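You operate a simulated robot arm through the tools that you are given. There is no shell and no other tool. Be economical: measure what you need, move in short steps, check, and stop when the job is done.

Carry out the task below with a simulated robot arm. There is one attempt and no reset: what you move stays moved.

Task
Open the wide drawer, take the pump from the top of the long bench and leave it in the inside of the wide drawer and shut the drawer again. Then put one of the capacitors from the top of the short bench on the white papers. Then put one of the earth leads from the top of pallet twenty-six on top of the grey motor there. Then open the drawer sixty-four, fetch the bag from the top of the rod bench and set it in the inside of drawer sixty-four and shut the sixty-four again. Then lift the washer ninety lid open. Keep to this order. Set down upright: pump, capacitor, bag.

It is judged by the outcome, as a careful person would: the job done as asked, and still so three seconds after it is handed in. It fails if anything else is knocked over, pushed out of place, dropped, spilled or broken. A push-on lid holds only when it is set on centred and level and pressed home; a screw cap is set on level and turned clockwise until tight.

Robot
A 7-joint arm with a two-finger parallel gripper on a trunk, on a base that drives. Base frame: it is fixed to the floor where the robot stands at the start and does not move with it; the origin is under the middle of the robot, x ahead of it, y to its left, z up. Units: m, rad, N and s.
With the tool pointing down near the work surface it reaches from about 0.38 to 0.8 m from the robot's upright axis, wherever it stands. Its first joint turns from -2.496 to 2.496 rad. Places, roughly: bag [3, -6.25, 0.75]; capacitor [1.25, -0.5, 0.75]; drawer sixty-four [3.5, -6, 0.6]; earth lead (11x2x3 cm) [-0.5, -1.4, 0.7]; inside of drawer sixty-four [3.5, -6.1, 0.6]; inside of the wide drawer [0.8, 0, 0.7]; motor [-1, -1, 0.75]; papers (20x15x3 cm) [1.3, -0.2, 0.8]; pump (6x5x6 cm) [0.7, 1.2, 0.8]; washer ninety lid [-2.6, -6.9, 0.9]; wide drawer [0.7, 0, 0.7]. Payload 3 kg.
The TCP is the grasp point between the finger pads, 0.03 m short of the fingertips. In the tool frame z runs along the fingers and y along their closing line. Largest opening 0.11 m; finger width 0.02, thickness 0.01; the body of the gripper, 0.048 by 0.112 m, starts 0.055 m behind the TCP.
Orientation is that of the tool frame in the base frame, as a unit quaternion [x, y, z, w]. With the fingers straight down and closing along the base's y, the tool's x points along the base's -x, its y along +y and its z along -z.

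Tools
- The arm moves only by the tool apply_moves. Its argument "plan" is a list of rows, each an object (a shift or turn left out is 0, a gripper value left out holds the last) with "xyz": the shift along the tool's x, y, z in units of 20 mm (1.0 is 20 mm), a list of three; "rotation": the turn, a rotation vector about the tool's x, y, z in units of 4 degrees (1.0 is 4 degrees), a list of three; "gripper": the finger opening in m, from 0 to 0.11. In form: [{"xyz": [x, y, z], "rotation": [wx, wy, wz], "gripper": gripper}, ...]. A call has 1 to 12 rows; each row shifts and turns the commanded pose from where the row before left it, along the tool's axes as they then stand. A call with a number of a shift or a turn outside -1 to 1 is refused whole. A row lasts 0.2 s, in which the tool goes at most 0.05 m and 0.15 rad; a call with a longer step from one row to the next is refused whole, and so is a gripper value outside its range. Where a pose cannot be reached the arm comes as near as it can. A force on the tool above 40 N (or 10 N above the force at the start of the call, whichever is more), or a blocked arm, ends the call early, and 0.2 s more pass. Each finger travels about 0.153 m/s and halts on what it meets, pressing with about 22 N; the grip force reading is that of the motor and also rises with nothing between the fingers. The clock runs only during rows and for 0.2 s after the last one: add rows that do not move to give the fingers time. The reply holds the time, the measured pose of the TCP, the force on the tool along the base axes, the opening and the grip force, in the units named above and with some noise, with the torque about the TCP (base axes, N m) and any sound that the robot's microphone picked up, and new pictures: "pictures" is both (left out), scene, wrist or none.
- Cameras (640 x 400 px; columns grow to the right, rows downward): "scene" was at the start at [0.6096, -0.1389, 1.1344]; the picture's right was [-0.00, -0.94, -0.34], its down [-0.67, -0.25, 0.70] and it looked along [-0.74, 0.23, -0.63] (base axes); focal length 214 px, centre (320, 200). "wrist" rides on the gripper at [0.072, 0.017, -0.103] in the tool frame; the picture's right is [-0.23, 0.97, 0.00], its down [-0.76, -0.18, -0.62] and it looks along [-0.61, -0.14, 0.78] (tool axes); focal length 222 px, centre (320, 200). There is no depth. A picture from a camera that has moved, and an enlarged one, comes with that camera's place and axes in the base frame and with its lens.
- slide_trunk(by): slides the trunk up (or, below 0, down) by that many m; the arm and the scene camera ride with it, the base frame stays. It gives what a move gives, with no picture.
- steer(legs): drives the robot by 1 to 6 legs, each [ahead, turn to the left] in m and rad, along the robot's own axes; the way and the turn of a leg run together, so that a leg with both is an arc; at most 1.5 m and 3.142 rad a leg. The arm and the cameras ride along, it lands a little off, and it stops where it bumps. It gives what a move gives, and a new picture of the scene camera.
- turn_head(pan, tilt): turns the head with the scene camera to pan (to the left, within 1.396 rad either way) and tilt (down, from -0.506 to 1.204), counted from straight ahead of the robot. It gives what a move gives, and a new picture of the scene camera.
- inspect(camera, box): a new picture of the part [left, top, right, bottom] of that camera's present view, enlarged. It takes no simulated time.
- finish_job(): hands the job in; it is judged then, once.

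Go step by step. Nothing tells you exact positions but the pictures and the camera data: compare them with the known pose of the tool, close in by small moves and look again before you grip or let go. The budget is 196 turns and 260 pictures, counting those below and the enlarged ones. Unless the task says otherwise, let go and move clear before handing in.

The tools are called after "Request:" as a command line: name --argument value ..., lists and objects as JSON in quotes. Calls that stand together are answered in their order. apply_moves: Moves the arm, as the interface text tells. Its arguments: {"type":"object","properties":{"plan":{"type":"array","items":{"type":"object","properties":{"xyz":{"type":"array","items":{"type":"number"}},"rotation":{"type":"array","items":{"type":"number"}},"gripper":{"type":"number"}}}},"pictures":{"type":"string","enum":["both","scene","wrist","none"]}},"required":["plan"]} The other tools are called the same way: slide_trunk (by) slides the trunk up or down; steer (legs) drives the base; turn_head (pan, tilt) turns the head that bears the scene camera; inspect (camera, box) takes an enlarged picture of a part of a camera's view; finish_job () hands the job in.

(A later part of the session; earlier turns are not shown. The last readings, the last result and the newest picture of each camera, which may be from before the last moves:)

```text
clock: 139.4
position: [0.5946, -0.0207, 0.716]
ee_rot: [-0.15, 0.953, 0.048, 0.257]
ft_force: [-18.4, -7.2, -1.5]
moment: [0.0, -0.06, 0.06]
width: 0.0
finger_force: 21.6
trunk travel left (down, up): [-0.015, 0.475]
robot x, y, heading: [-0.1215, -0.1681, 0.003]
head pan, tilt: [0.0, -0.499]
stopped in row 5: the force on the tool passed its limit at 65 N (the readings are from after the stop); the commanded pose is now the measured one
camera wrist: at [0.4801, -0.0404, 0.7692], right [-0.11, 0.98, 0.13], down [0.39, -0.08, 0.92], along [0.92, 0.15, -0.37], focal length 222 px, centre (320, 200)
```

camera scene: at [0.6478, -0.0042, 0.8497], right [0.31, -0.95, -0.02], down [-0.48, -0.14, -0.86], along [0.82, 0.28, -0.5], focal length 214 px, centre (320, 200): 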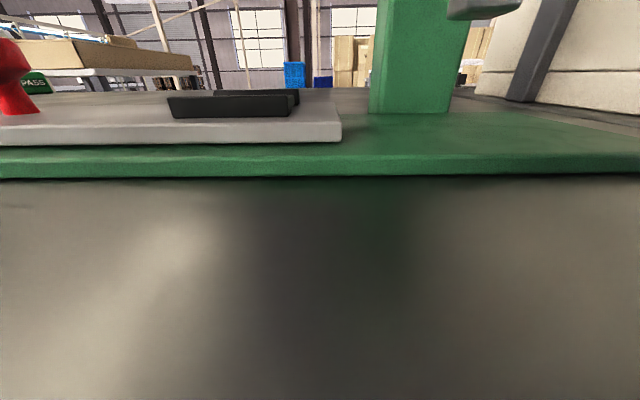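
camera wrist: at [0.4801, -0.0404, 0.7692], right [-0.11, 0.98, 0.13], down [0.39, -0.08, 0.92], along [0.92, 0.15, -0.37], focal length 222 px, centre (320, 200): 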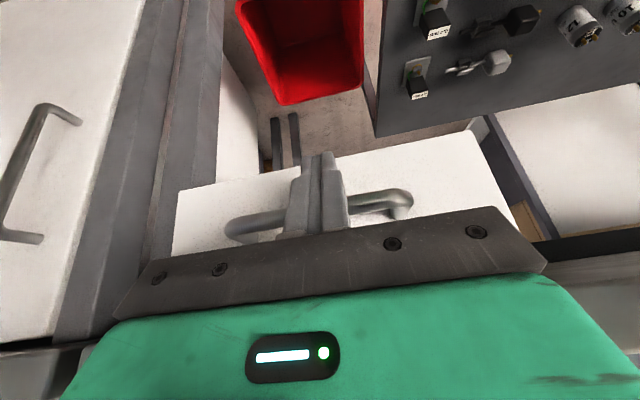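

The drawer is firmly shut (resists 65 N). Now I'll retreat, rise, and look behind the shelf for the short bench with the capacitors and papers.

Request:
apply_moves --plan '[{"xyz": [0.424, 0, -0.265]}, {"xyz": [0.848, 0, -0.53]}, {"xyz": [0.848, 0, -0.53]}, {"xyz": [0.848, 0, -0.53]}, {"xyz": [0.848, 0, -0.53]}, {"xyz": [0.848, 0, -0.53]}, {}]' --pictures "none"

Request:
slide_trunk --by 0.4

Request:
apply_moves --plan '[{"xyz": [0, 1, -0.5]}, {"xyz": [0, 1, -0.5]}, {"xyz": [0, 1, -0.5]}, {"xyz": [0, 1, -0.5]}, {"xyz": [0, 1, 0]}, {"xyz": [0, 1, 0]}, {"xyz": [0, 1, 0]}, {"xyz": [0, 1, 0]}, {"xyz": [0, 1, 0]}, {"xyz": [0, 1, 0]}, {"xyz": [0, 1, 0]}, {"xyz": [0, 1, 0]}]' --pictures "none"

Request:
turn_head --pan -0.6 --tilt -0.4

```text
clock: 141.0
position: [0.4911, -0.0537, 0.7214]
ee_rot: [-0.15, 0.953, 0.049, 0.258]
ft_force: [-0.4, -0.2, -0.3]
moment: [0.0, 0.04, -0.01]
width: 0.0001
finger_force: 21.8
trunk travel left (down, up): [-0.015, 0.475]
robot x, y, heading: [-0.1223, -0.1658, 0.001]
head pan, tilt: [0.0, -0.499]
```

```text
clock: 144.8
position: [0.4911, -0.053, 1.1207]
ee_rot: [-0.149, 0.953, 0.048, 0.258]
ft_force: [-0.6, -1.1, 1.1]
moment: [0.03, 0.01, -0.01]
width: 0.0001
finger_force: 22.5
trunk travel left (down, up): [-0.415, 0.075]
robot x, y, heading: [-0.1222, -0.1683, 0.001]
head pan, tilt: [0.0, -0.499]
```

```text
clock: 147.4
position: [0.3963, 0.1683, 1.1578]
ee_rot: [-0.15, 0.953, 0.049, 0.258]
ft_force: [-0.3, -0.6, -1.0]
moment: [0.05, 0.0, 0.0]
width: 0.0
finger_force: 21.9
trunk travel left (down, up): [-0.415, 0.075]
robot x, y, heading: [-0.1185, -0.1699, 0.0]
head pan, tilt: [0.0, -0.499]
```

```text
clock: 148.4
position: [0.3976, 0.1677, 1.1594]
ee_rot: [-0.149, 0.954, 0.048, 0.257]
ft_force: [-0.1, 0.8, -0.1]
moment: [0.01, -0.02, -0.02]
width: 0.0001
finger_force: 22.5
trunk travel left (down, up): [-0.415, 0.075]
robot x, y, heading: [-0.1204, -0.168, 0.007]
head pan, tilt: [-0.6, -0.4]
camera scene: at [0.4951, 0.1532, 1.2885], right [-0.01, -0.88, 0.47], down [-0.54, -0.39, -0.75], along [0.84, -0.26, -0.47], focal length 214 px, centre (320, 200)
```

scene: 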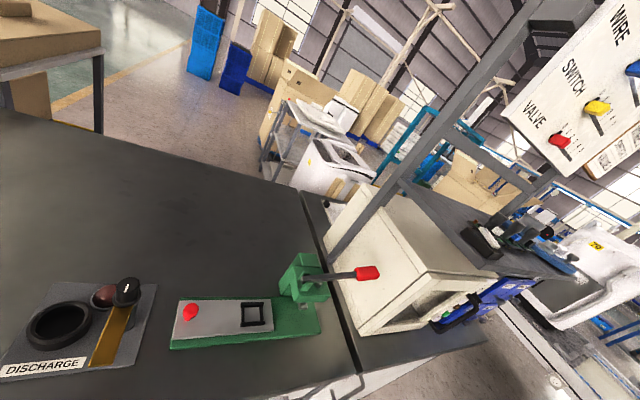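

Request:
inspect --camera "scene" --box '[250, 90, 450, 215]'

Request:
inspect --camera "scene" --box '[420, 170, 640, 310]'

```text
3.20 times, centred on (350, 152) of scene
camera zoom: at [0.4951, 0.1532, 1.2885], right [-0.01, -0.88, 0.47], down [-0.54, -0.39, -0.75], along [0.84, -0.26, -0.47], focal length 686 px, centre (224, 352)
```

zoom: 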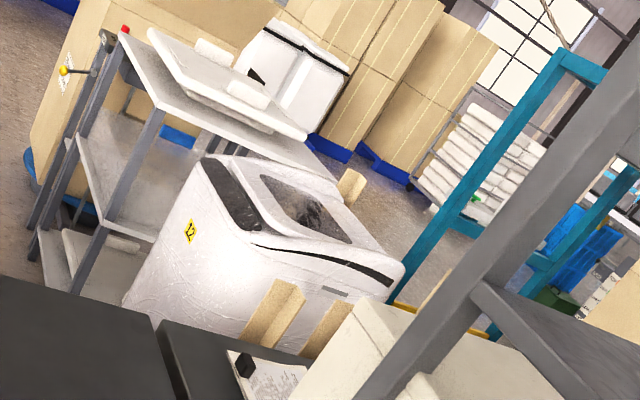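

```text
2.86 times, centred on (530, 240) of scene
camera zoom: at [0.4951, 0.1532, 1.2885], right [-0.01, -0.88, 0.47], down [-0.54, -0.39, -0.75], along [0.84, -0.26, -0.47], focal length 613 px, centre (-280, 86)
```

zoom: 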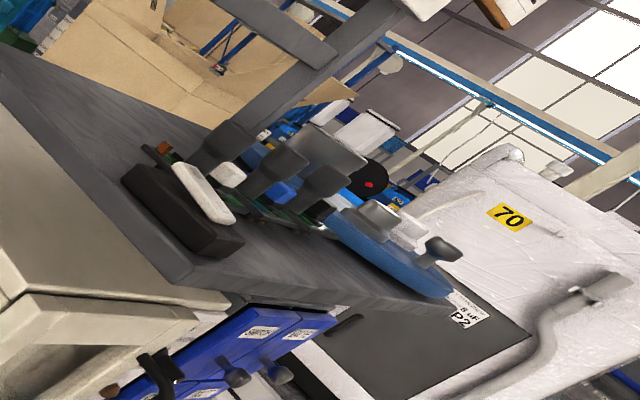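

The white papers lie on the oven ("short") bench behind the oven near its rear edge. Access seems best from that bench's right end, so I'll recentre the arm and drive around there.

Request:
apply_moves --plan '[{"xyz": [0, -1, 0], "rotation": [0, 1, 0]}, {"xyz": [0, -1, 0], "rotation": [0, 1, 0]}, {"xyz": [0, -1, 0], "rotation": [0, 1, 0]}, {"xyz": [0, -1, 0], "rotation": [0, 1, 0]}, {"xyz": [0, -1, 0], "rotation": [0, 1, 0]}, {"xyz": [0, -1, 0], "rotation": [0, 1, 0]}, {"xyz": [0, -1, 0], "rotation": [0, 1, 0]}, {"xyz": [0, -1, 0], "rotation": [0, 1, 0]}, {"xyz": [0, -1, 0]}, {"xyz": [0, -1, 0]}, {"xyz": [0, -1, 0]}, {"xyz": [0, -1, 0]}]' --pictures "none"

Request:
apply_moves --plan '[{"xyz": [1, -1, 0]}, {"xyz": [1, -1, 0]}, {"xyz": [1, -1, 0]}, {"xyz": [1, -1, 0]}, {}]' --pictures "none"

Request:
turn_head --pan -0.6 --tilt -0.5

```text
clock: 151.1
position: [0.4719, -0.0588, 1.1549]
ee_rot: [-0.156, 0.988, 0.005, -0.015]
ft_force: [-0.4, -1.0, -0.1]
moment: [-0.02, -0.02, -0.01]
width: 0.0
finger_force: 22.3
trunk travel left (down, up): [-0.415, 0.075]
robot x, y, heading: [-0.1222, -0.1672, 0.004]
head pan, tilt: [-0.6, -0.4]
```

```text
clock: 152.2
position: [0.4186, -0.1603, 1.1567]
ee_rot: [-0.158, 0.987, 0.005, -0.013]
ft_force: [-0.7, 0.0, -0.7]
moment: [-0.02, 0.0, 0.02]
width: 0.0002
finger_force: 22.1
trunk travel left (down, up): [-0.415, 0.075]
robot x, y, heading: [-0.1238, -0.1683, 0.0]
head pan, tilt: [-0.6, -0.4]
```

```text
clock: 152.9
position: [0.419, -0.1606, 1.1553]
ee_rot: [-0.158, 0.987, 0.005, -0.016]
ft_force: [-0.8, 0.0, -0.4]
moment: [0.0, 0.04, -0.01]
width: 0.0
finger_force: 22.1
trunk travel left (down, up): [-0.415, 0.075]
robot x, y, heading: [-0.1158, -0.168, 0.001]
head pan, tilt: [-0.6, -0.499]
camera scene: at [0.5766, -0.1515, 1.2236], right [0.27, -0.79, 0.55], down [-0.76, -0.53, -0.37], along [0.59, -0.32, -0.75], focal length 214 px, centre (320, 200)
```

scene: 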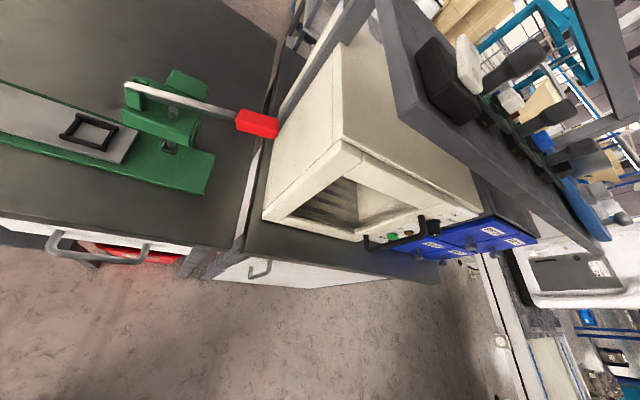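

Request:
steer --legs '[[0, -0.882], [0.82, 0], [0, -0.225], [0.67, 0], [0, 1.1]]'

```text
clock: 166.6
position: [1.2526, -1.3949, 1.1566]
ee_rot: [-0.152, 0.988, 0.006, -0.015]
ft_force: [-0.4, -0.4, -0.1]
moment: [-0.01, -0.02, -0.03]
width: 0.0
finger_force: 21.6
trunk travel left (down, up): [-0.415, 0.075]
robot x, y, heading: [0.7142, -1.4427, -0.009]
head pan, tilt: [-0.6, -0.499]
camera scene: at [1.4101, -1.3878, 1.2237], right [0.26, -0.79, 0.55], down [-0.77, -0.52, -0.38], along [0.58, -0.32, -0.74], focal length 214 px, centre (320, 200)
```

scene: 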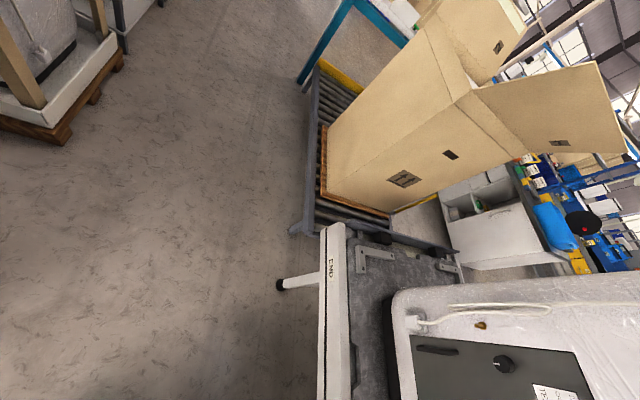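

Request:
turn_head --pan 0.9 --tilt -0.5

```text
clock: 168.2
position: [1.2538, -1.3948, 1.1564]
ee_rot: [-0.152, 0.988, 0.005, -0.015]
ft_force: [0.5, 1.1, 0.2]
moment: [0.0, -0.02, -0.02]
width: 0.0002
finger_force: 22.4
trunk travel left (down, up): [-0.415, 0.075]
robot x, y, heading: [0.7123, -1.4469, -0.009]
head pan, tilt: [0.901, -0.499]
camera scene: at [1.3835, -1.3016, 1.2391], right [0.16, -0.59, -0.79], down [-0.96, 0.1, -0.27], along [0.23, 0.8, -0.55], focal length 214 px, centre (320, 200)
```

scene: 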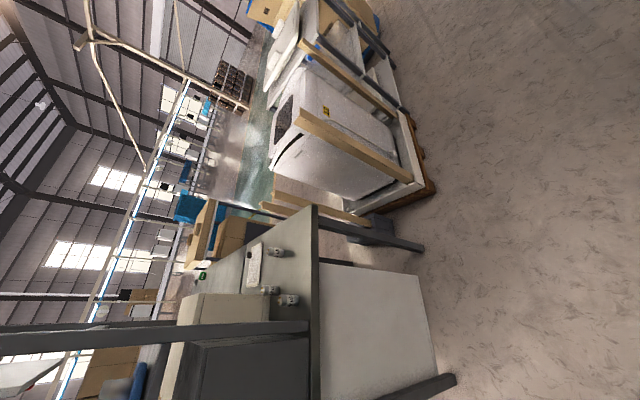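

I can see the papers and small grey capacitors on the short bench from its right end. I'll slide in alongside that end with an S-curve, parallel to it.

Request:
steer --legs '[[0, 0.314], [0.43, 0.53], [0.43, -0.53]]'

Request:
turn_head --pan 1.3 --tilt -0.2

```text
clock: 174.1
position: [1.9308, -0.7639, 1.1554]
ee_rot: [-0.308, 0.951, 0.004, -0.015]
ft_force: [0.7, 0.2, -0.2]
moment: [0.0, -0.02, 0.01]
width: 0.0
finger_force: 22.7
trunk travel left (down, up): [-0.415, 0.075]
robot x, y, heading: [1.4294, -0.9669, 0.309]
head pan, tilt: [0.901, -0.499]
camera scene: at [2.0255, -0.6335, 1.2391], right [0.34, -0.51, -0.79], down [-0.94, -0.21, -0.27], along [-0.03, 0.84, -0.55], focal length 214 px, centre (320, 200)
```

scene: 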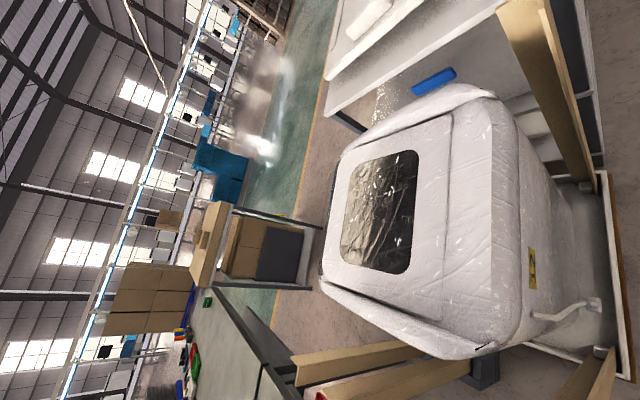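

```text
clock: 175.0
position: [1.9322, -0.7638, 1.157]
ee_rot: [-0.308, 0.951, 0.003, -0.016]
ft_force: [0.1, -0.6, 0.0]
moment: [-0.02, -0.01, 0.01]
width: 0.0003
finger_force: 22.0
trunk travel left (down, up): [-0.415, 0.075]
robot x, y, heading: [1.4295, -0.9653, 0.309]
head pan, tilt: [1.3, -0.201]
camera scene: at [1.9918, -0.6245, 1.26], right [0.13, -0.22, -0.97], down [-0.91, -0.42, -0.02], along [-0.4, 0.88, -0.25], focal length 214 px, centre (320, 200)
```

scene: 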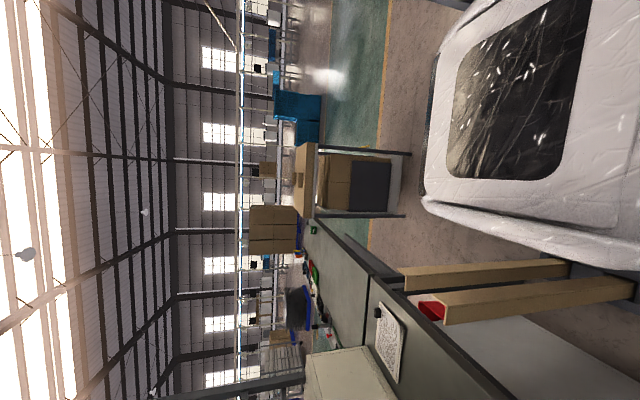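

I'm alongside the end. Re-posing so the robot faces the bench end squarely will give the arm good reach.

Request:
steer --legs '[[-0.43, 0.53], [0, -0.53], [0.46, 0], [0, 1.57]]'

Request:
turn_head --pan 0 --tilt 0

```text
clock: 184.8
position: [1.3976, -0.5283, 1.1559]
ee_rot: [0.849, -0.528, 0.008, 0.014]
ft_force: [-1.0, -0.9, 0.7]
moment: [0.03, -0.07, 0.04]
width: 0.0
finger_force: 21.8
trunk travel left (down, up): [-0.415, 0.075]
robot x, y, heading: [1.5698, -1.0516, 1.747]
head pan, tilt: [1.3, -0.201]
stopped in leg 4: the robot was blocked; the commanded pose is now the measured one
camera scene: at [1.2704, -0.4468, 1.2609], right [0.24, 0.09, -0.97], down [0.26, -0.97, -0.02], along [-0.94, -0.25, -0.25], focal length 214 px, centre (320, 200)
```

scene: 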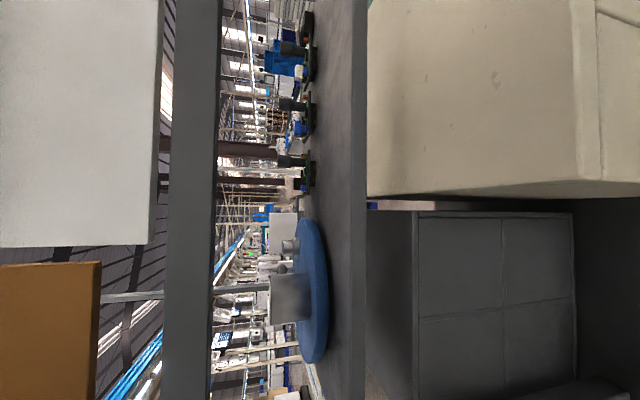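

```text
clock: 186.3
position: [1.3991, -0.5271, 1.1574]
ee_rot: [0.849, -0.528, 0.007, 0.014]
ft_force: [0.9, 0.3, -0.3]
moment: [-0.03, 0.02, -0.02]
width: 0.0
finger_force: 22.4
trunk travel left (down, up): [-0.415, 0.075]
robot x, y, heading: [1.5679, -1.0494, 1.746]
head pan, tilt: [0.0, 0.0]
camera scene: at [1.3505, -0.4287, 1.1925], right [0.9, 0.44, -0.02], down [0.44, -0.9, 0.03], along [0.0, -0.03, -1.0], focal length 214 px, centre (320, 200)
```

scene: 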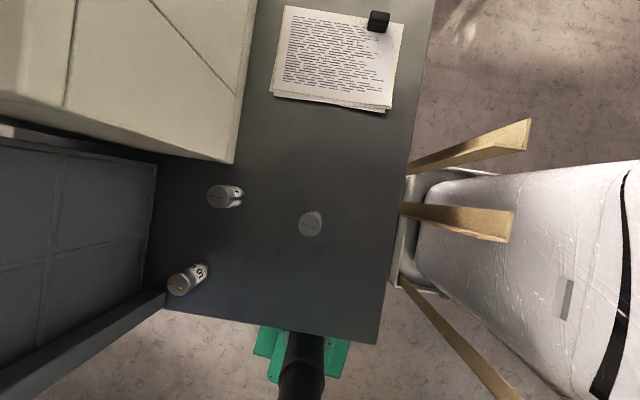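

Clear top view: papers centre ≈(1.27, −0.22) with a black clip; an upright capacitor stands at ≈(1.353, −0.476). I'll creep forward so both are in reach.

Request:
steer --legs '[[0.07, 0]]'

Request:
inspect --camera "scene" --box '[160, 160, 360, 310]'

```text
clock: 187.3
position: [1.3868, -0.4588, 1.1556]
ee_rot: [0.85, -0.527, 0.008, 0.014]
ft_force: [-0.6, -0.6, 0.4]
moment: [0.05, -0.02, 0.0]
width: 0.0
finger_force: 21.9
trunk travel left (down, up): [-0.415, 0.075]
robot x, y, heading: [1.5579, -0.9789, 1.752]
head pan, tilt: [0.0, 0.0]
camera scene: at [1.3382, -0.3594, 1.1925], right [0.9, 0.44, -0.02], down [0.44, -0.9, 0.03], along [0.0, -0.03, -1.0], focal length 214 px, centre (320, 200)
```

scene: 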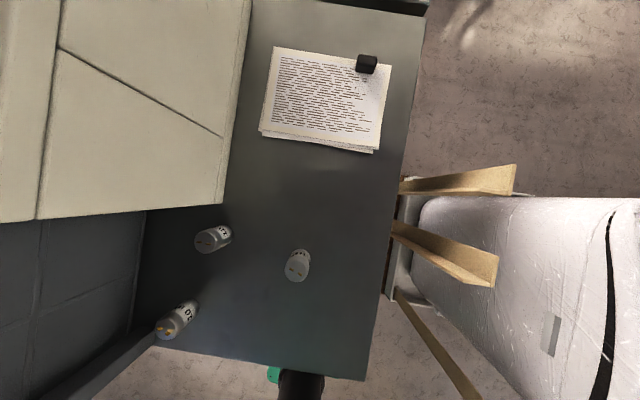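

```text
2.67 times, centred on (260, 235) of scene
camera zoom: at [1.3382, -0.3594, 1.1925], right [0.9, 0.44, -0.02], down [0.44, -0.9, 0.03], along [0.0, -0.03, -1.0], focal length 572 px, centre (480, 107)
```

zoom: 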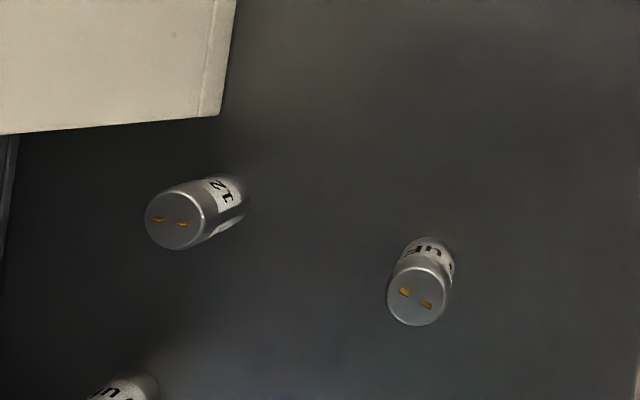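

Capacitor A: centre (1.351, −0.476), top z 0.883. I'll level the tool, centre over it and descend.

Request:
apply_moves --plan '[{"xyz": [0, 1, 0], "rotation": [0.1, -0.2, 0], "gripper": 0.08}, {"xyz": [0, 1, 0], "rotation": [0.1, -0.2, 0]}, {"xyz": [0, 0, 1]}, {"xyz": [0, 0, 1]}, {"xyz": [0, 0, 1]}, {"xyz": [0, 0, 1]}, {"xyz": [0, 0, 1]}, {"xyz": [0, 0, 1]}, {"xyz": [0, 0, 1]}, {"xyz": [0, 0, 1]}, {"xyz": [0, 0, 1]}, {"xyz": [0, 0, 1]}]' --pictures "both"

```text
clock: 189.9
position: [1.3502, -0.4753, 0.9591]
ee_rot: [0.849, -0.529, -0.001, 0.0]
ft_force: [0.6, -0.6, 1.0]
moment: [-0.03, -0.01, -0.01]
width: 0.0799
finger_force: 0.1
trunk travel left (down, up): [-0.415, 0.075]
robot x, y, heading: [1.5567, -0.9817, 1.745]
head pan, tilt: [0.0, 0.0]
camera scene: at [1.3022, -0.3782, 0.9963], right [0.9, 0.44, 0.0], down [0.44, -0.9, 0.0], along [0.0, 0.0, -1.0], focal length 214 px, centre (320, 200)
camera wrist: at [1.367, -0.5488, 1.0612], right [-0.97, -0.23, 0.0], down [-0.18, 0.76, 0.62], along [-0.14, 0.61, -0.78], focal length 222 px, centre (320, 200)
```

scene: 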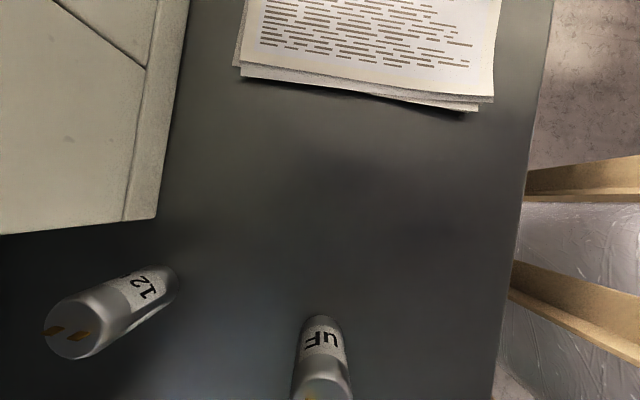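
wrist: 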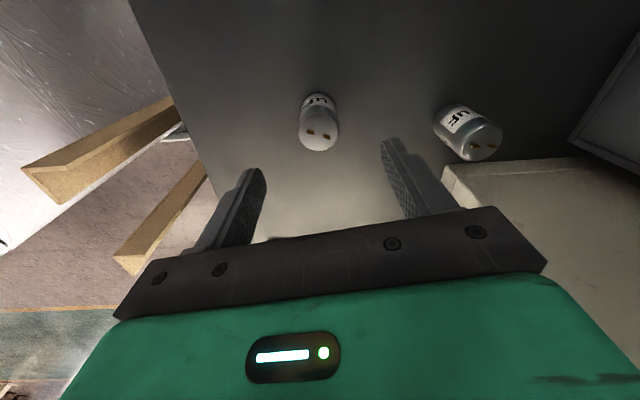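

Request:
apply_moves --plan '[{"xyz": [-0.3, 0, 1]}, {"xyz": [0, 0, 1]}, {"xyz": [0, 0, 1]}, {"xyz": [0, 0, 1]}, {"xyz": [0, 0, 0.9]}, {}]' --pictures "wrist"

```text
clock: 191.3
position: [1.3484, -0.4712, 0.8607]
ee_rot: [0.849, -0.528, 0.0, 0.001]
ft_force: [-0.1, -0.9, -0.8]
moment: [-0.05, 0.0, -0.03]
width: 0.08
finger_force: 0.0
trunk travel left (down, up): [-0.415, 0.075]
robot x, y, heading: [1.5584, -0.9797, 1.749]
head pan, tilt: [0.0, 0.0]
camera wrist: at [1.3641, -0.5433, 0.963], right [-0.97, -0.23, 0.0], down [-0.18, 0.76, 0.62], along [-0.14, 0.61, -0.78], focal length 222 px, centre (320, 200)
```

wrist: 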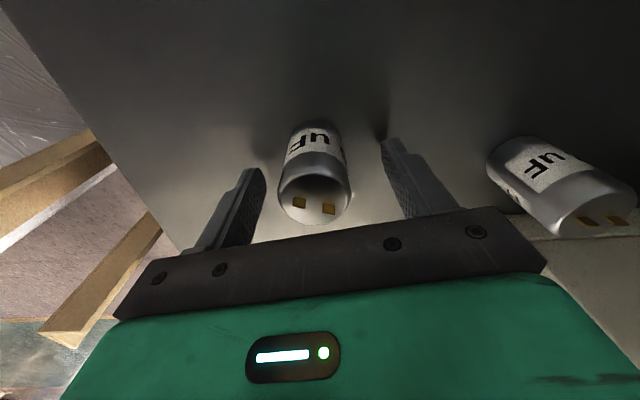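

Request:
apply_moves --plan '[{"gripper": 0.05}, {"gripper": 0.02}, {"gripper": 0}, {}, {"xyz": [0, 0, -0.5]}, {"xyz": [0, 0, -1]}, {"xyz": [0, 0, -1]}, {"xyz": [0, 0, -1]}, {}]' --pictures "both"

```text
clock: 193.3
position: [1.3465, -0.4707, 0.9297]
ee_rot: [0.849, -0.528, -0.001, 0.001]
ft_force: [0.6, -1.0, -0.2]
moment: [0.02, 0.04, 0.02]
width: 0.0351
finger_force: 21.7
trunk travel left (down, up): [-0.415, 0.075]
robot x, y, heading: [1.5612, -0.9804, 1.747]
head pan, tilt: [0.0, 0.0]
camera scene: at [1.2987, -0.3725, 0.9681], right [0.9, 0.44, 0.0], down [0.44, -0.9, 0.0], along [0.0, 0.0, -1.0], focal length 214 px, centre (320, 200)
camera wrist: at [1.3636, -0.543, 1.033], right [-0.97, -0.23, 0.0], down [-0.18, 0.76, 0.62], along [-0.14, 0.61, -0.78], focal length 222 px, centre (320, 200)
```

scene: 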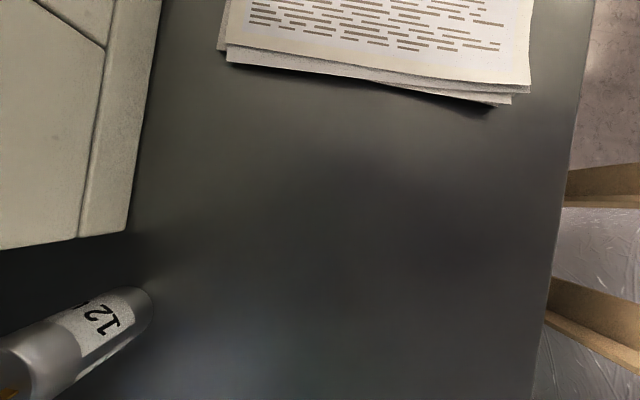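
wrist: 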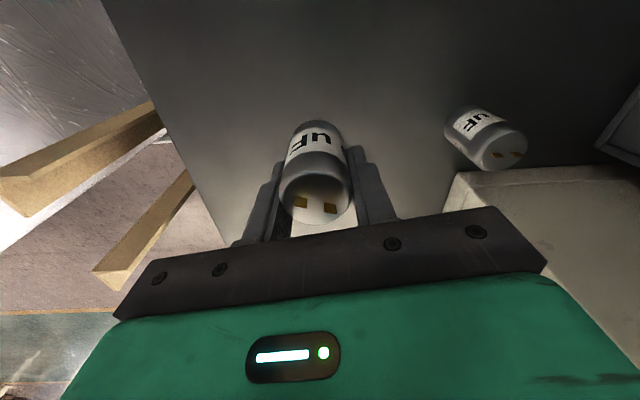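

The capacitor is held. To extend over the papers I'll lower the trunk relative to the tool and creep forward a bit.

Request:
apply_moves --plan '[{"xyz": [0, 0, -1]}, {"xyz": [0, 0, -1]}, {"xyz": [0, 0, -1]}, {"xyz": [0, 0, -1]}, {"xyz": [0, 0, -1]}, {"xyz": [0, 0, -1]}, {"xyz": [0, 0, -1]}, {"xyz": [0, 0, -1]}, {"xyz": [0, 0, -1]}, {"xyz": [0, 0, -1]}, {"xyz": [0, 0, -1]}]' --pictures "none"

Request:
slide_trunk --by -0.2

Request:
steer --legs '[[0.035, 0]]'

```text
clock: 195.7
position: [1.3473, -0.4691, 1.1512]
ee_rot: [0.849, -0.528, 0.0, -0.001]
ft_force: [1.3, -0.2, -0.4]
moment: [0.02, 0.02, 0.01]
width: 0.0348
finger_force: 22.2
trunk travel left (down, up): [-0.415, 0.075]
robot x, y, heading: [1.5603, -0.9796, 1.747]
head pan, tilt: [0.0, 0.0]
```

```text
clock: 197.9
position: [1.3472, -0.47, 0.9506]
ee_rot: [0.849, -0.528, -0.001, 0.001]
ft_force: [0.9, 0.5, -0.4]
moment: [0.01, 0.03, -0.02]
width: 0.0352
finger_force: 21.7
trunk travel left (down, up): [-0.215, 0.275]
robot x, y, heading: [1.5588, -0.9805, 1.749]
head pan, tilt: [0.0, 0.0]
```

```text
clock: 198.8
position: [1.3417, -0.4379, 0.9512]
ee_rot: [0.849, -0.528, -0.001, 0.0]
ft_force: [0.3, 0.2, -0.6]
moment: [-0.03, -0.03, 0.0]
width: 0.0349
finger_force: 21.5
trunk travel left (down, up): [-0.215, 0.275]
robot x, y, heading: [1.5557, -0.9457, 1.748]
head pan, tilt: [0.0, 0.0]
camera scene: at [1.2935, -0.3384, 0.9889], right [0.9, 0.44, 0.0], down [0.44, -0.9, 0.0], along [0.0, 0.0, -1.0], focal length 214 px, centre (320, 200)
```

scene: 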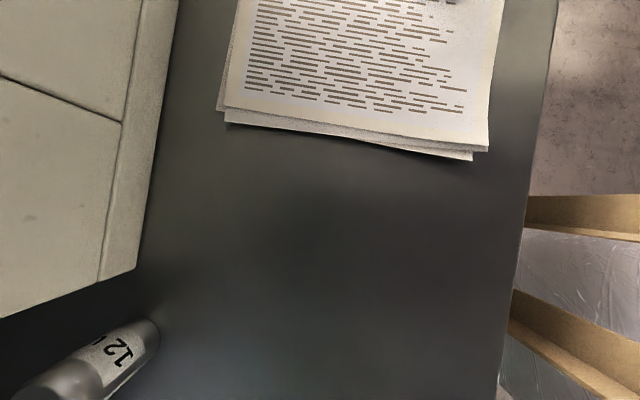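

Request:
apply_moves --plan '[{"xyz": [-0.92, -0.136, 0]}, {"xyz": [-0.92, -0.136, 0]}, {"xyz": [-0.92, -0.136, 0]}, {"xyz": [-0.92, -0.136, 0]}, {"xyz": [-0.92, -0.136, 0]}, {"xyz": [-0.92, -0.136, 0]}, {"xyz": [-0.92, -0.136, 0]}, {"xyz": [-0.92, -0.136, 0]}, {"xyz": [-0.92, -0.136, 0]}, {"xyz": [-0.92, -0.136, 0]}, {"xyz": [-0.92, -0.136, 0]}, {}]' --pictures "both"

```text
clock: 201.3
position: [1.3417, -0.2854, 0.9347]
ee_rot: [0.851, -0.525, -0.003, 0.001]
ft_force: [0.4, -0.2, 0.1]
moment: [-0.02, -0.01, 0.0]
width: 0.0349
finger_force: 22.2
out of reach, approached as far as the arm can: row 6, 7, 8, 9, 10, 11
trunk travel left (down, up): [-0.215, 0.275]
robot x, y, heading: [1.5525, -0.9507, 1.746]
head pan, tilt: [0.0, 0.0]
camera scene: at [1.2928, -0.1875, 0.974], right [0.89, 0.45, -0.01], down [0.45, -0.89, 0.0], along [-0.01, 0.0, -1.0], focal length 214 px, centre (320, 200)
camera wrist: at [1.359, -0.3577, 1.0382], right [-0.97, -0.23, 0.01], down [-0.18, 0.76, 0.63], along [-0.15, 0.61, -0.78], focal length 222 px, centre (320, 200)
```

scene: 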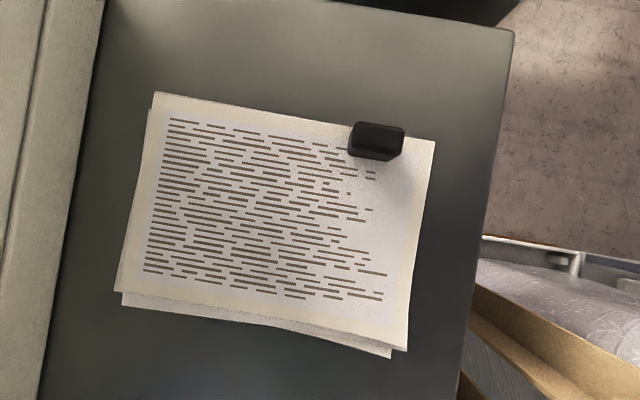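
wrist: 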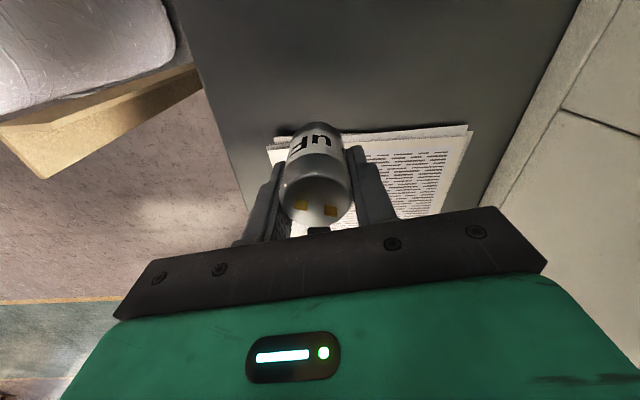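

The arm stalls at r≈0.70; past data suggest a larger tool yaw relative to the arm allows more reach. I'll yaw the tool left and see.

Request:
apply_moves --plan '[{"rotation": [0, 0, -1]}, {"rotation": [0, 0, -1]}, {"rotation": [0, 0, -1]}, {"rotation": [0, 0, -1]}, {"rotation": [0, 0, -1]}, {"rotation": [0, 0, -1]}, {"xyz": [-0.5, -0.5, 0]}, {}]' --pictures "none"

```text
clock: 203.2
position: [1.3393, -0.2707, 0.9351]
ee_rot: [0.94, -0.34, -0.001, -0.001]
ft_force: [-0.2, 0.0, 0.0]
moment: [-0.02, 0.01, 0.0]
width: 0.035
finger_force: 22.3
trunk travel left (down, up): [-0.215, 0.275]
robot x, y, heading: [1.5561, -0.9449, 1.751]
head pan, tilt: [0.0, 0.0]
```

That worked. I'll continue toward the papers.

Request:
apply_moves --plan '[{"xyz": [-0.5, 0.1, 0]}, {"xyz": [-0.5, 0.1, 0]}, {"xyz": [-0.6, 0.1, 0]}, {"xyz": [-0.6, 0.1, 0]}, {"xyz": [-0.6, 0.1, 0]}, {}]' --pictures "both"

```text
clock: 204.6
position: [1.2993, -0.2703, 0.9438]
ee_rot: [0.94, -0.341, -0.002, 0.0]
ft_force: [0.7, -0.3, -0.9]
moment: [0.03, -0.01, 0.01]
width: 0.035
finger_force: 21.8
out of reach, approached as far as the arm can: row 3, 4, 5
trunk travel left (down, up): [-0.215, 0.275]
robot x, y, heading: [1.5525, -0.9463, 1.748]
head pan, tilt: [0.0, 0.0]
camera scene: at [1.215, -0.1998, 0.9814], right [0.64, 0.77, 0.0], down [0.77, -0.64, 0.0], along [0.0, 0.0, -1.0], focal length 214 px, centre (320, 200)
camera wrist: at [1.3439, -0.3288, 1.0461], right [-0.8, -0.6, 0.0], down [-0.47, 0.62, 0.62], along [-0.38, 0.5, -0.78], focal length 222 px, centre (320, 200)
```

scene: 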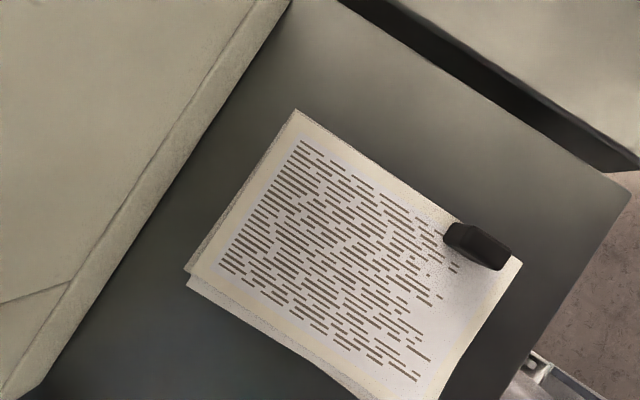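
wrist: 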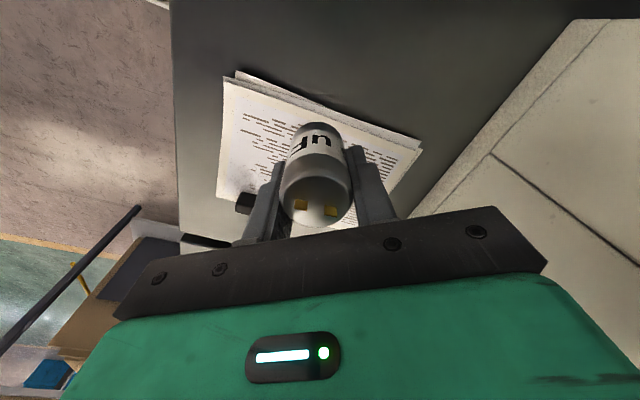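

Request:
apply_moves --plan '[{"xyz": [0, 0, 0.8]}, {"xyz": [0, 0, 0.8]}, {"xyz": [-0.5, -0.4, 0], "rotation": [0, 0, -1]}, {"xyz": [-0.5, -0.4, 0], "rotation": [0, 0, -1]}, {"xyz": [-0.5, -0.4, 0], "rotation": [0, 0, -1]}, {"rotation": [0, 0, -1]}, {}]' --pictures "none"

```text
clock: 206.2
position: [1.2922, -0.2733, 0.9459]
ee_rot: [0.979, -0.205, -0.001, 0.001]
ft_force: [-0.3, 0.3, -0.3]
moment: [-0.01, 0.02, 0.01]
width: 0.035
finger_force: 22.3
out of reach, approached as far as the arm can: row 3, 4, 5
trunk travel left (down, up): [-0.215, 0.275]
robot x, y, heading: [1.5566, -0.9442, 1.748]
head pan, tilt: [0.0, 0.0]
```

Request:
apply_moves --plan '[{"xyz": [0, 0, -1]}, {"xyz": [0, 0, -1]}, {"xyz": [0, 0, -1]}, {"xyz": [0, 0, -1]}, {"xyz": [0, 0, -1]}, {"xyz": [0, 0, -1]}, {"xyz": [0, 0, -1]}, {}]' --pictures "none"

```text
clock: 207.9
position: [1.3036, -0.3022, 1.0677]
ee_rot: [0.979, -0.206, -0.002, -0.001]
ft_force: [0.3, 0.1, -0.5]
moment: [0.02, -0.01, -0.04]
width: 0.0348
finger_force: 21.8
out of reach, approached as far as the arm can: row 1, 2, 4, 5, 6, 7
trunk travel left (down, up): [-0.215, 0.275]
robot x, y, heading: [1.5529, -0.9435, 1.747]
head pan, tilt: [0.0, 0.0]
```

Reach analysis: best height offset needs a higher trunk (~+0.08) and the base ~3 cm nearer. I'll do both and approach the papers' near-right part.

Request:
steer --legs '[[0.03, 0]]'

Request:
slide_trunk --by 0.08

Request:
apply_moves --plan '[{"xyz": [0, 0, 1]}, {"xyz": [0, 0, 1]}, {"xyz": [0, 0, 1]}, {"xyz": [0, 0, 1]}, {"xyz": [0, 0, 1]}, {"xyz": [0, 0, 1]}, {"xyz": [0, 0, 1]}, {"xyz": [0, 0, 1]}, {"xyz": [0, 0, 1]}, {}]' --pictures "both"

```text
clock: 208.8
position: [1.2988, -0.2727, 1.068]
ee_rot: [0.979, -0.206, -0.002, -0.002]
ft_force: [-0.2, -1.0, 0.2]
moment: [0.04, 0.02, 0.04]
width: 0.035
finger_force: 22.4
trunk travel left (down, up): [-0.215, 0.275]
robot x, y, heading: [1.5469, -0.9183, 1.744]
head pan, tilt: [0.0, 0.0]
camera scene: at [1.1986, -0.2297, 1.1066], right [0.4, 0.92, 0.0], down [0.92, -0.4, -0.01], along [0.0, 0.0, -1.0], focal length 214 px, centre (320, 200)
```

scene: 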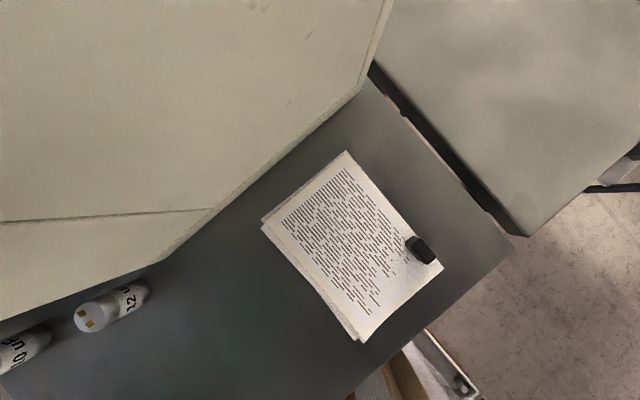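

```text
clock: 209.9
position: [1.2982, -0.2725, 1.1488]
ee_rot: [0.979, -0.205, -0.003, -0.001]
ft_force: [-0.9, 0.2, -0.8]
moment: [0.02, -0.02, 0.02]
width: 0.0349
finger_force: 22.0
trunk travel left (down, up): [-0.295, 0.195]
robot x, y, heading: [1.5465, -0.9182, 1.746]
head pan, tilt: [0.0, 0.0]
```

```text
clock: 212.2
position: [1.2978, -0.271, 0.9675]
ee_rot: [0.979, -0.205, -0.002, -0.001]
ft_force: [1.0, 0.4, -0.5]
moment: [-0.03, 0.0, 0.0]
width: 0.0349
finger_force: 22.0
trunk travel left (down, up): [-0.295, 0.195]
robot x, y, heading: [1.5468, -0.9153, 1.749]
head pan, tilt: [0.0, 0.0]
camera scene: at [1.198, -0.2289, 1.0066], right [0.4, 0.92, 0.0], down [0.92, -0.4, -0.01], along [0.0, 0.0, -1.0], focal length 214 px, centre (320, 200)
camera wrist: at [1.3578, -0.3174, 1.0705], right [-0.6, -0.8, 0.0], down [-0.62, 0.47, 0.63], along [-0.5, 0.38, -0.78], focal length 222 px, centre (320, 200)
```

scene: 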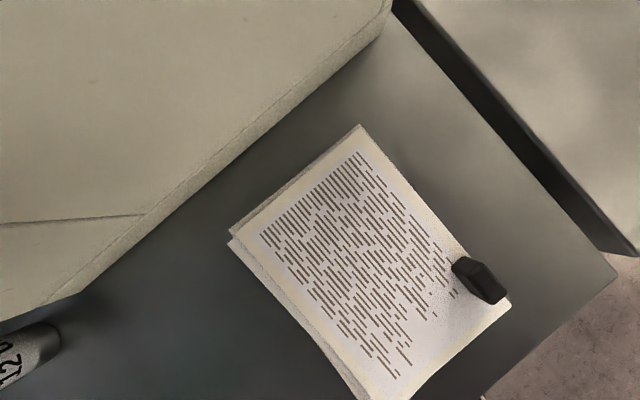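
wrist: 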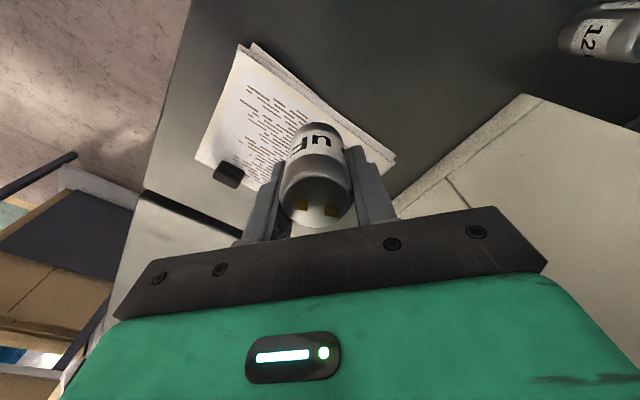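

Target spot (1.32, −0.222), about 5 cm inside the papers' near edge. Moving there, then down.

Request:
apply_moves --plan '[{"xyz": [0, -0.9, 0]}, {"xyz": [0, -0.9, 0]}, {"xyz": [0, -0.9, 0]}, {"xyz": [0, 0, 1]}, {"xyz": [0, 0, 1]}, {"xyz": [0, 0, 1]}, {}]' --pictures "both"

```text
clock: 213.8
position: [1.3166, -0.2304, 0.9105]
ee_rot: [0.979, -0.206, -0.003, -0.002]
ft_force: [0.7, 0.8, -0.3]
moment: [0.02, -0.01, 0.02]
width: 0.035
finger_force: 22.0
out of reach, approached as far as the arm can: row 3
trunk travel left (down, up): [-0.295, 0.195]
robot x, y, heading: [1.5472, -0.9203, 1.753]
head pan, tilt: [0.0, 0.0]
camera scene: at [1.2162, -0.1864, 0.9497], right [0.4, 0.92, 0.0], down [0.92, -0.4, -0.01], along [0.0, 0.0, -1.0], focal length 214 px, centre (320, 200)
camera wrist: at [1.3759, -0.2751, 1.0135], right [-0.6, -0.8, 0.0], down [-0.62, 0.47, 0.63], along [-0.5, 0.38, -0.78], focal length 222 px, centre (320, 200)
```

scene: 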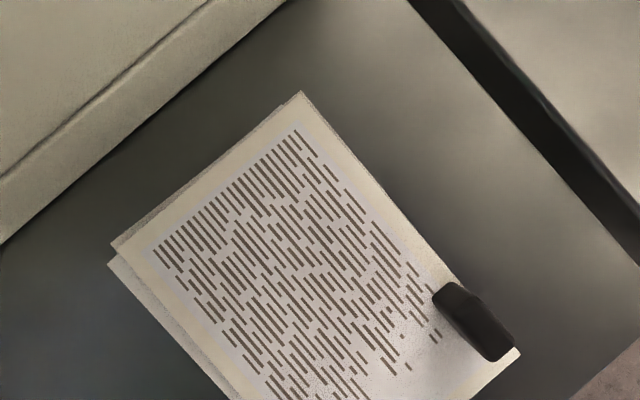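
wrist: 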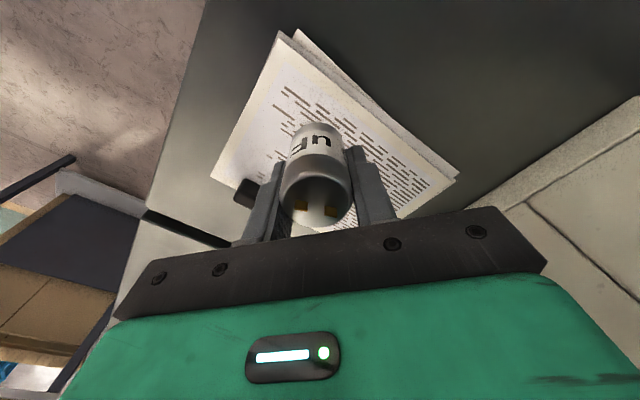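

Request:
apply_moves --plan '[{"xyz": [0, 0, 0.3]}, {"xyz": [0, 0, 0.3]}, {"xyz": [0, 0, 0.3]}, {"xyz": [0, 0, 0.2]}, {"xyz": [0, 0, 0.2]}, {}]' --pictures "none"

```text
clock: 215.2
position: [1.3148, -0.2328, 0.8907]
ee_rot: [0.979, -0.206, -0.004, -0.001]
ft_force: [0.0, -0.5, -0.5]
moment: [0.01, -0.01, -0.05]
width: 0.0348
finger_force: 21.7
out of reach, approached as far as the arm can: row 4
trunk travel left (down, up): [-0.295, 0.195]
robot x, y, heading: [1.5479, -0.9141, 1.748]
head pan, tilt: [0.0, 0.0]
```

Request:
apply_moves --plan '[{"xyz": [0, 0.15, 0.2]}, {"xyz": [0, 0, 0.2]}, {"xyz": [0, 0, 0.2]}, {"xyz": [0, 0, 0.2]}, {}]' --pictures "wrist"

```text
clock: 216.3
position: [1.3141, -0.2354, 0.8742]
ee_rot: [0.979, -0.206, -0.004, -0.001]
ft_force: [0.0, 0.2, -0.6]
moment: [-0.01, 0.0, -0.01]
width: 0.0349
finger_force: 21.6
trunk travel left (down, up): [-0.295, 0.195]
robot x, y, heading: [1.5444, -0.9182, 1.753]
head pan, tilt: [0.0, 0.0]
camera wrist: at [1.3733, -0.2807, 0.9761], right [-0.6, -0.8, 0.0], down [-0.62, 0.47, 0.63], along [-0.5, 0.38, -0.78], focal length 222 px, centre (320, 200)
```

wrist: 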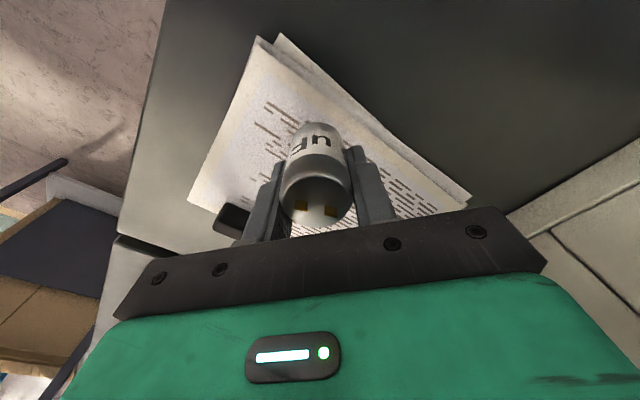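

Request:
apply_moves --plan '[{"xyz": [0, 0, 0.15]}, {"xyz": [0, 0, 0.15]}, {"xyz": [0, 0, 0.1]}, {}]' --pictures "none"

```text
clock: 217.3
position: [1.3128, -0.2376, 0.8686]
ee_rot: [0.978, -0.206, -0.002, -0.002]
ft_force: [-0.4, -0.3, -1.2]
moment: [0.0, 0.02, 0.0]
width: 0.0348
finger_force: 22.7
out of reach, approached as far as the arm can: row 1
trunk travel left (down, up): [-0.295, 0.195]
robot x, y, heading: [1.551, -0.9143, 1.745]
head pan, tilt: [0.0, 0.0]
```

Request:
apply_moves --plan '[{"xyz": [0, 0.1, 0.1]}, {"xyz": [0, 0.1, 0.1]}, {"xyz": [0, 0, 0.1]}, {}]' --pictures "none"

```text
clock: 218.3
position: [1.3118, -0.2392, 0.8644]
ee_rot: [0.979, -0.205, -0.003, -0.003]
ft_force: [-1.4, 3.5, 20.4]
moment: [-0.05, -0.2, -0.03]
width: 0.0353
finger_force: 21.8
trunk travel left (down, up): [-0.295, 0.195]
robot x, y, heading: [1.5486, -0.9158, 1.748]
head pan, tilt: [0.0, 0.0]
```

Contact on the papers (20 N). I'll relax a little, open the fingers moderately and rise.

Request:
apply_moves --plan '[{"xyz": [0, 0, -0.1]}, {"gripper": 0.055}, {"gripper": 0.075}, {}, {"xyz": [0, 0, -0.5]}, {"xyz": [0, 0, -1]}, {"xyz": [0, 0, -1]}, {"xyz": [0, 0, -1]}, {"xyz": [0, 0, -1]}, {"xyz": [0, 0, -1]}, {}]' --pictures "both"

```text
clock: 220.8
position: [1.312, -0.2399, 0.975]
ee_rot: [0.979, -0.206, -0.002, -0.001]
ft_force: [0.2, 0.5, -0.1]
moment: [-0.03, -0.02, -0.02]
width: 0.075
finger_force: 0.0
trunk travel left (down, up): [-0.295, 0.195]
robot x, y, heading: [1.5477, -0.916, 1.745]
head pan, tilt: [0.0, 0.0]
camera scene: at [1.2121, -0.1959, 1.0136], right [0.4, 0.92, 0.0], down [0.92, -0.4, -0.01], along [0.0, 0.0, -1.0], focal length 214 px, centre (320, 200)
camera wrist: at [1.3718, -0.2845, 1.0775], right [-0.6, -0.8, 0.0], down [-0.62, 0.47, 0.63], along [-0.5, 0.38, -0.78], focal length 222 px, centre (320, 200)
```

scene: 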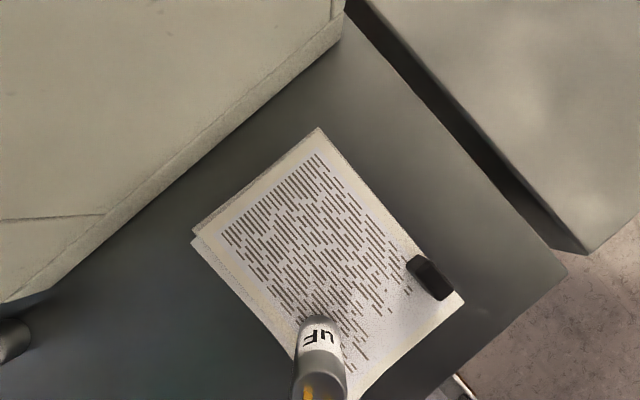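
wrist: 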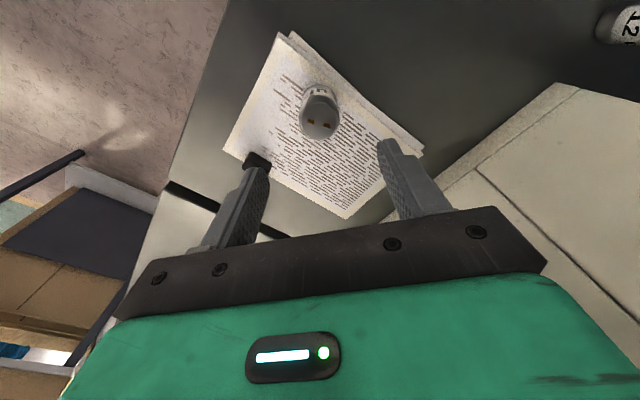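

The capacitor stands upright on the papers. Next I retract the arm, and then drive to pallet twenty-six for the earth lead.

Request:
apply_moves --plan '[{"xyz": [0, 0, -1]}, {"xyz": [0, 0, -1]}, {"xyz": [0.67, 0.74, -1]}, {"xyz": [0.67, 0.74, -1]}, {"xyz": [0.67, 0.74, -1]}, {"xyz": [0.67, 0.74, -0.5]}, {"xyz": [0.67, 0.74, 0]}, {"xyz": [0.67, 0.74, 0]}, {"xyz": [0.67, 0.74, 0]}, {"xyz": [0.67, 0.74, 0]}, {"xyz": [0.67, 0.74, 0]}, {"xyz": [0.67, 0.74, 0]}]' --pictures "none"

Request:
apply_moves --plan '[{"rotation": [0, 0, 1]}, {"rotation": [0, 0, 1]}, {"rotation": [0, 0, 1]}, {"rotation": [0, 0, 1]}, {"rotation": [0, 0, 1]}, {"rotation": [0, 0, 1]}, {"rotation": [0, 0, 1]}, {"rotation": [0, 0, 1]}, {"rotation": [0, 0, 1]}]' --pictures "none"

Request:
slide_trunk --by 0.15

Request:
steer --legs '[[-0.4, 0], [0, 1.35], [1.1, 0]]'

```text
clock: 223.3
position: [1.3756, -0.4316, 1.0839]
ee_rot: [0.979, -0.206, -0.003, 0.0]
ft_force: [0.1, -0.9, 0.5]
moment: [-0.05, -0.01, 0.01]
width: 0.075
finger_force: 0.1
trunk travel left (down, up): [-0.295, 0.195]
robot x, y, heading: [1.5497, -0.916, 1.749]
head pan, tilt: [0.0, 0.0]
```

```text
clock: 225.3
position: [1.3751, -0.4304, 1.0842]
ee_rot: [0.867, -0.499, -0.003, -0.001]
ft_force: [-0.2, 0.4, 0.3]
moment: [-0.01, 0.0, -0.02]
width: 0.075
finger_force: 0.0
trunk travel left (down, up): [-0.295, 0.195]
robot x, y, heading: [1.5453, -0.9169, 1.747]
head pan, tilt: [0.0, 0.0]
```

```text
clock: 227.1
position: [1.3752, -0.4292, 1.2335]
ee_rot: [0.867, -0.499, -0.002, 0.0]
ft_force: [1.2, 0.1, 0.1]
moment: [0.0, 0.05, -0.02]
width: 0.0749
finger_force: 0.0
trunk travel left (down, up): [-0.445, 0.045]
robot x, y, heading: [1.5502, -0.9139, 1.745]
head pan, tilt: [0.0, 0.0]
```

```text
clock: 238.2
position: [0.0066, -1.3142, 1.2338]
ee_rot: [0.989, 0.15, -0.002, 0.002]
ft_force: [-0.1, 0.4, 0.2]
moment: [0.0, 0.02, 0.01]
width: 0.0749
finger_force: 0.1
trunk travel left (down, up): [-0.445, 0.045]
robot x, y, heading: [0.52, -1.2611, 3.091]
head pan, tilt: [0.0, 0.0]
camera scene: at [-0.0974, -1.348, 1.2725], right [-0.3, 0.96, 0.0], down [0.96, 0.3, -0.01], along [0.0, 0.0, -1.0], focal length 214 px, centre (320, 200)
```

scene: 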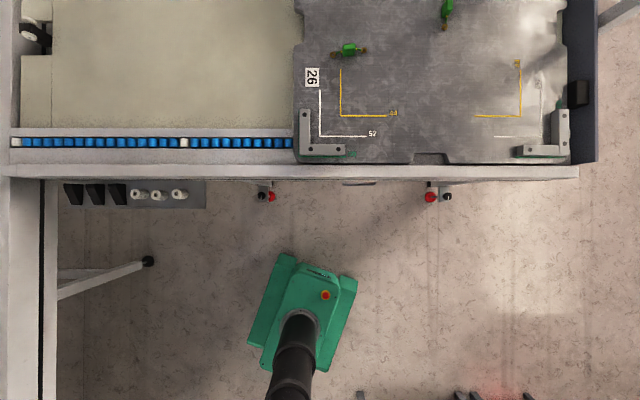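

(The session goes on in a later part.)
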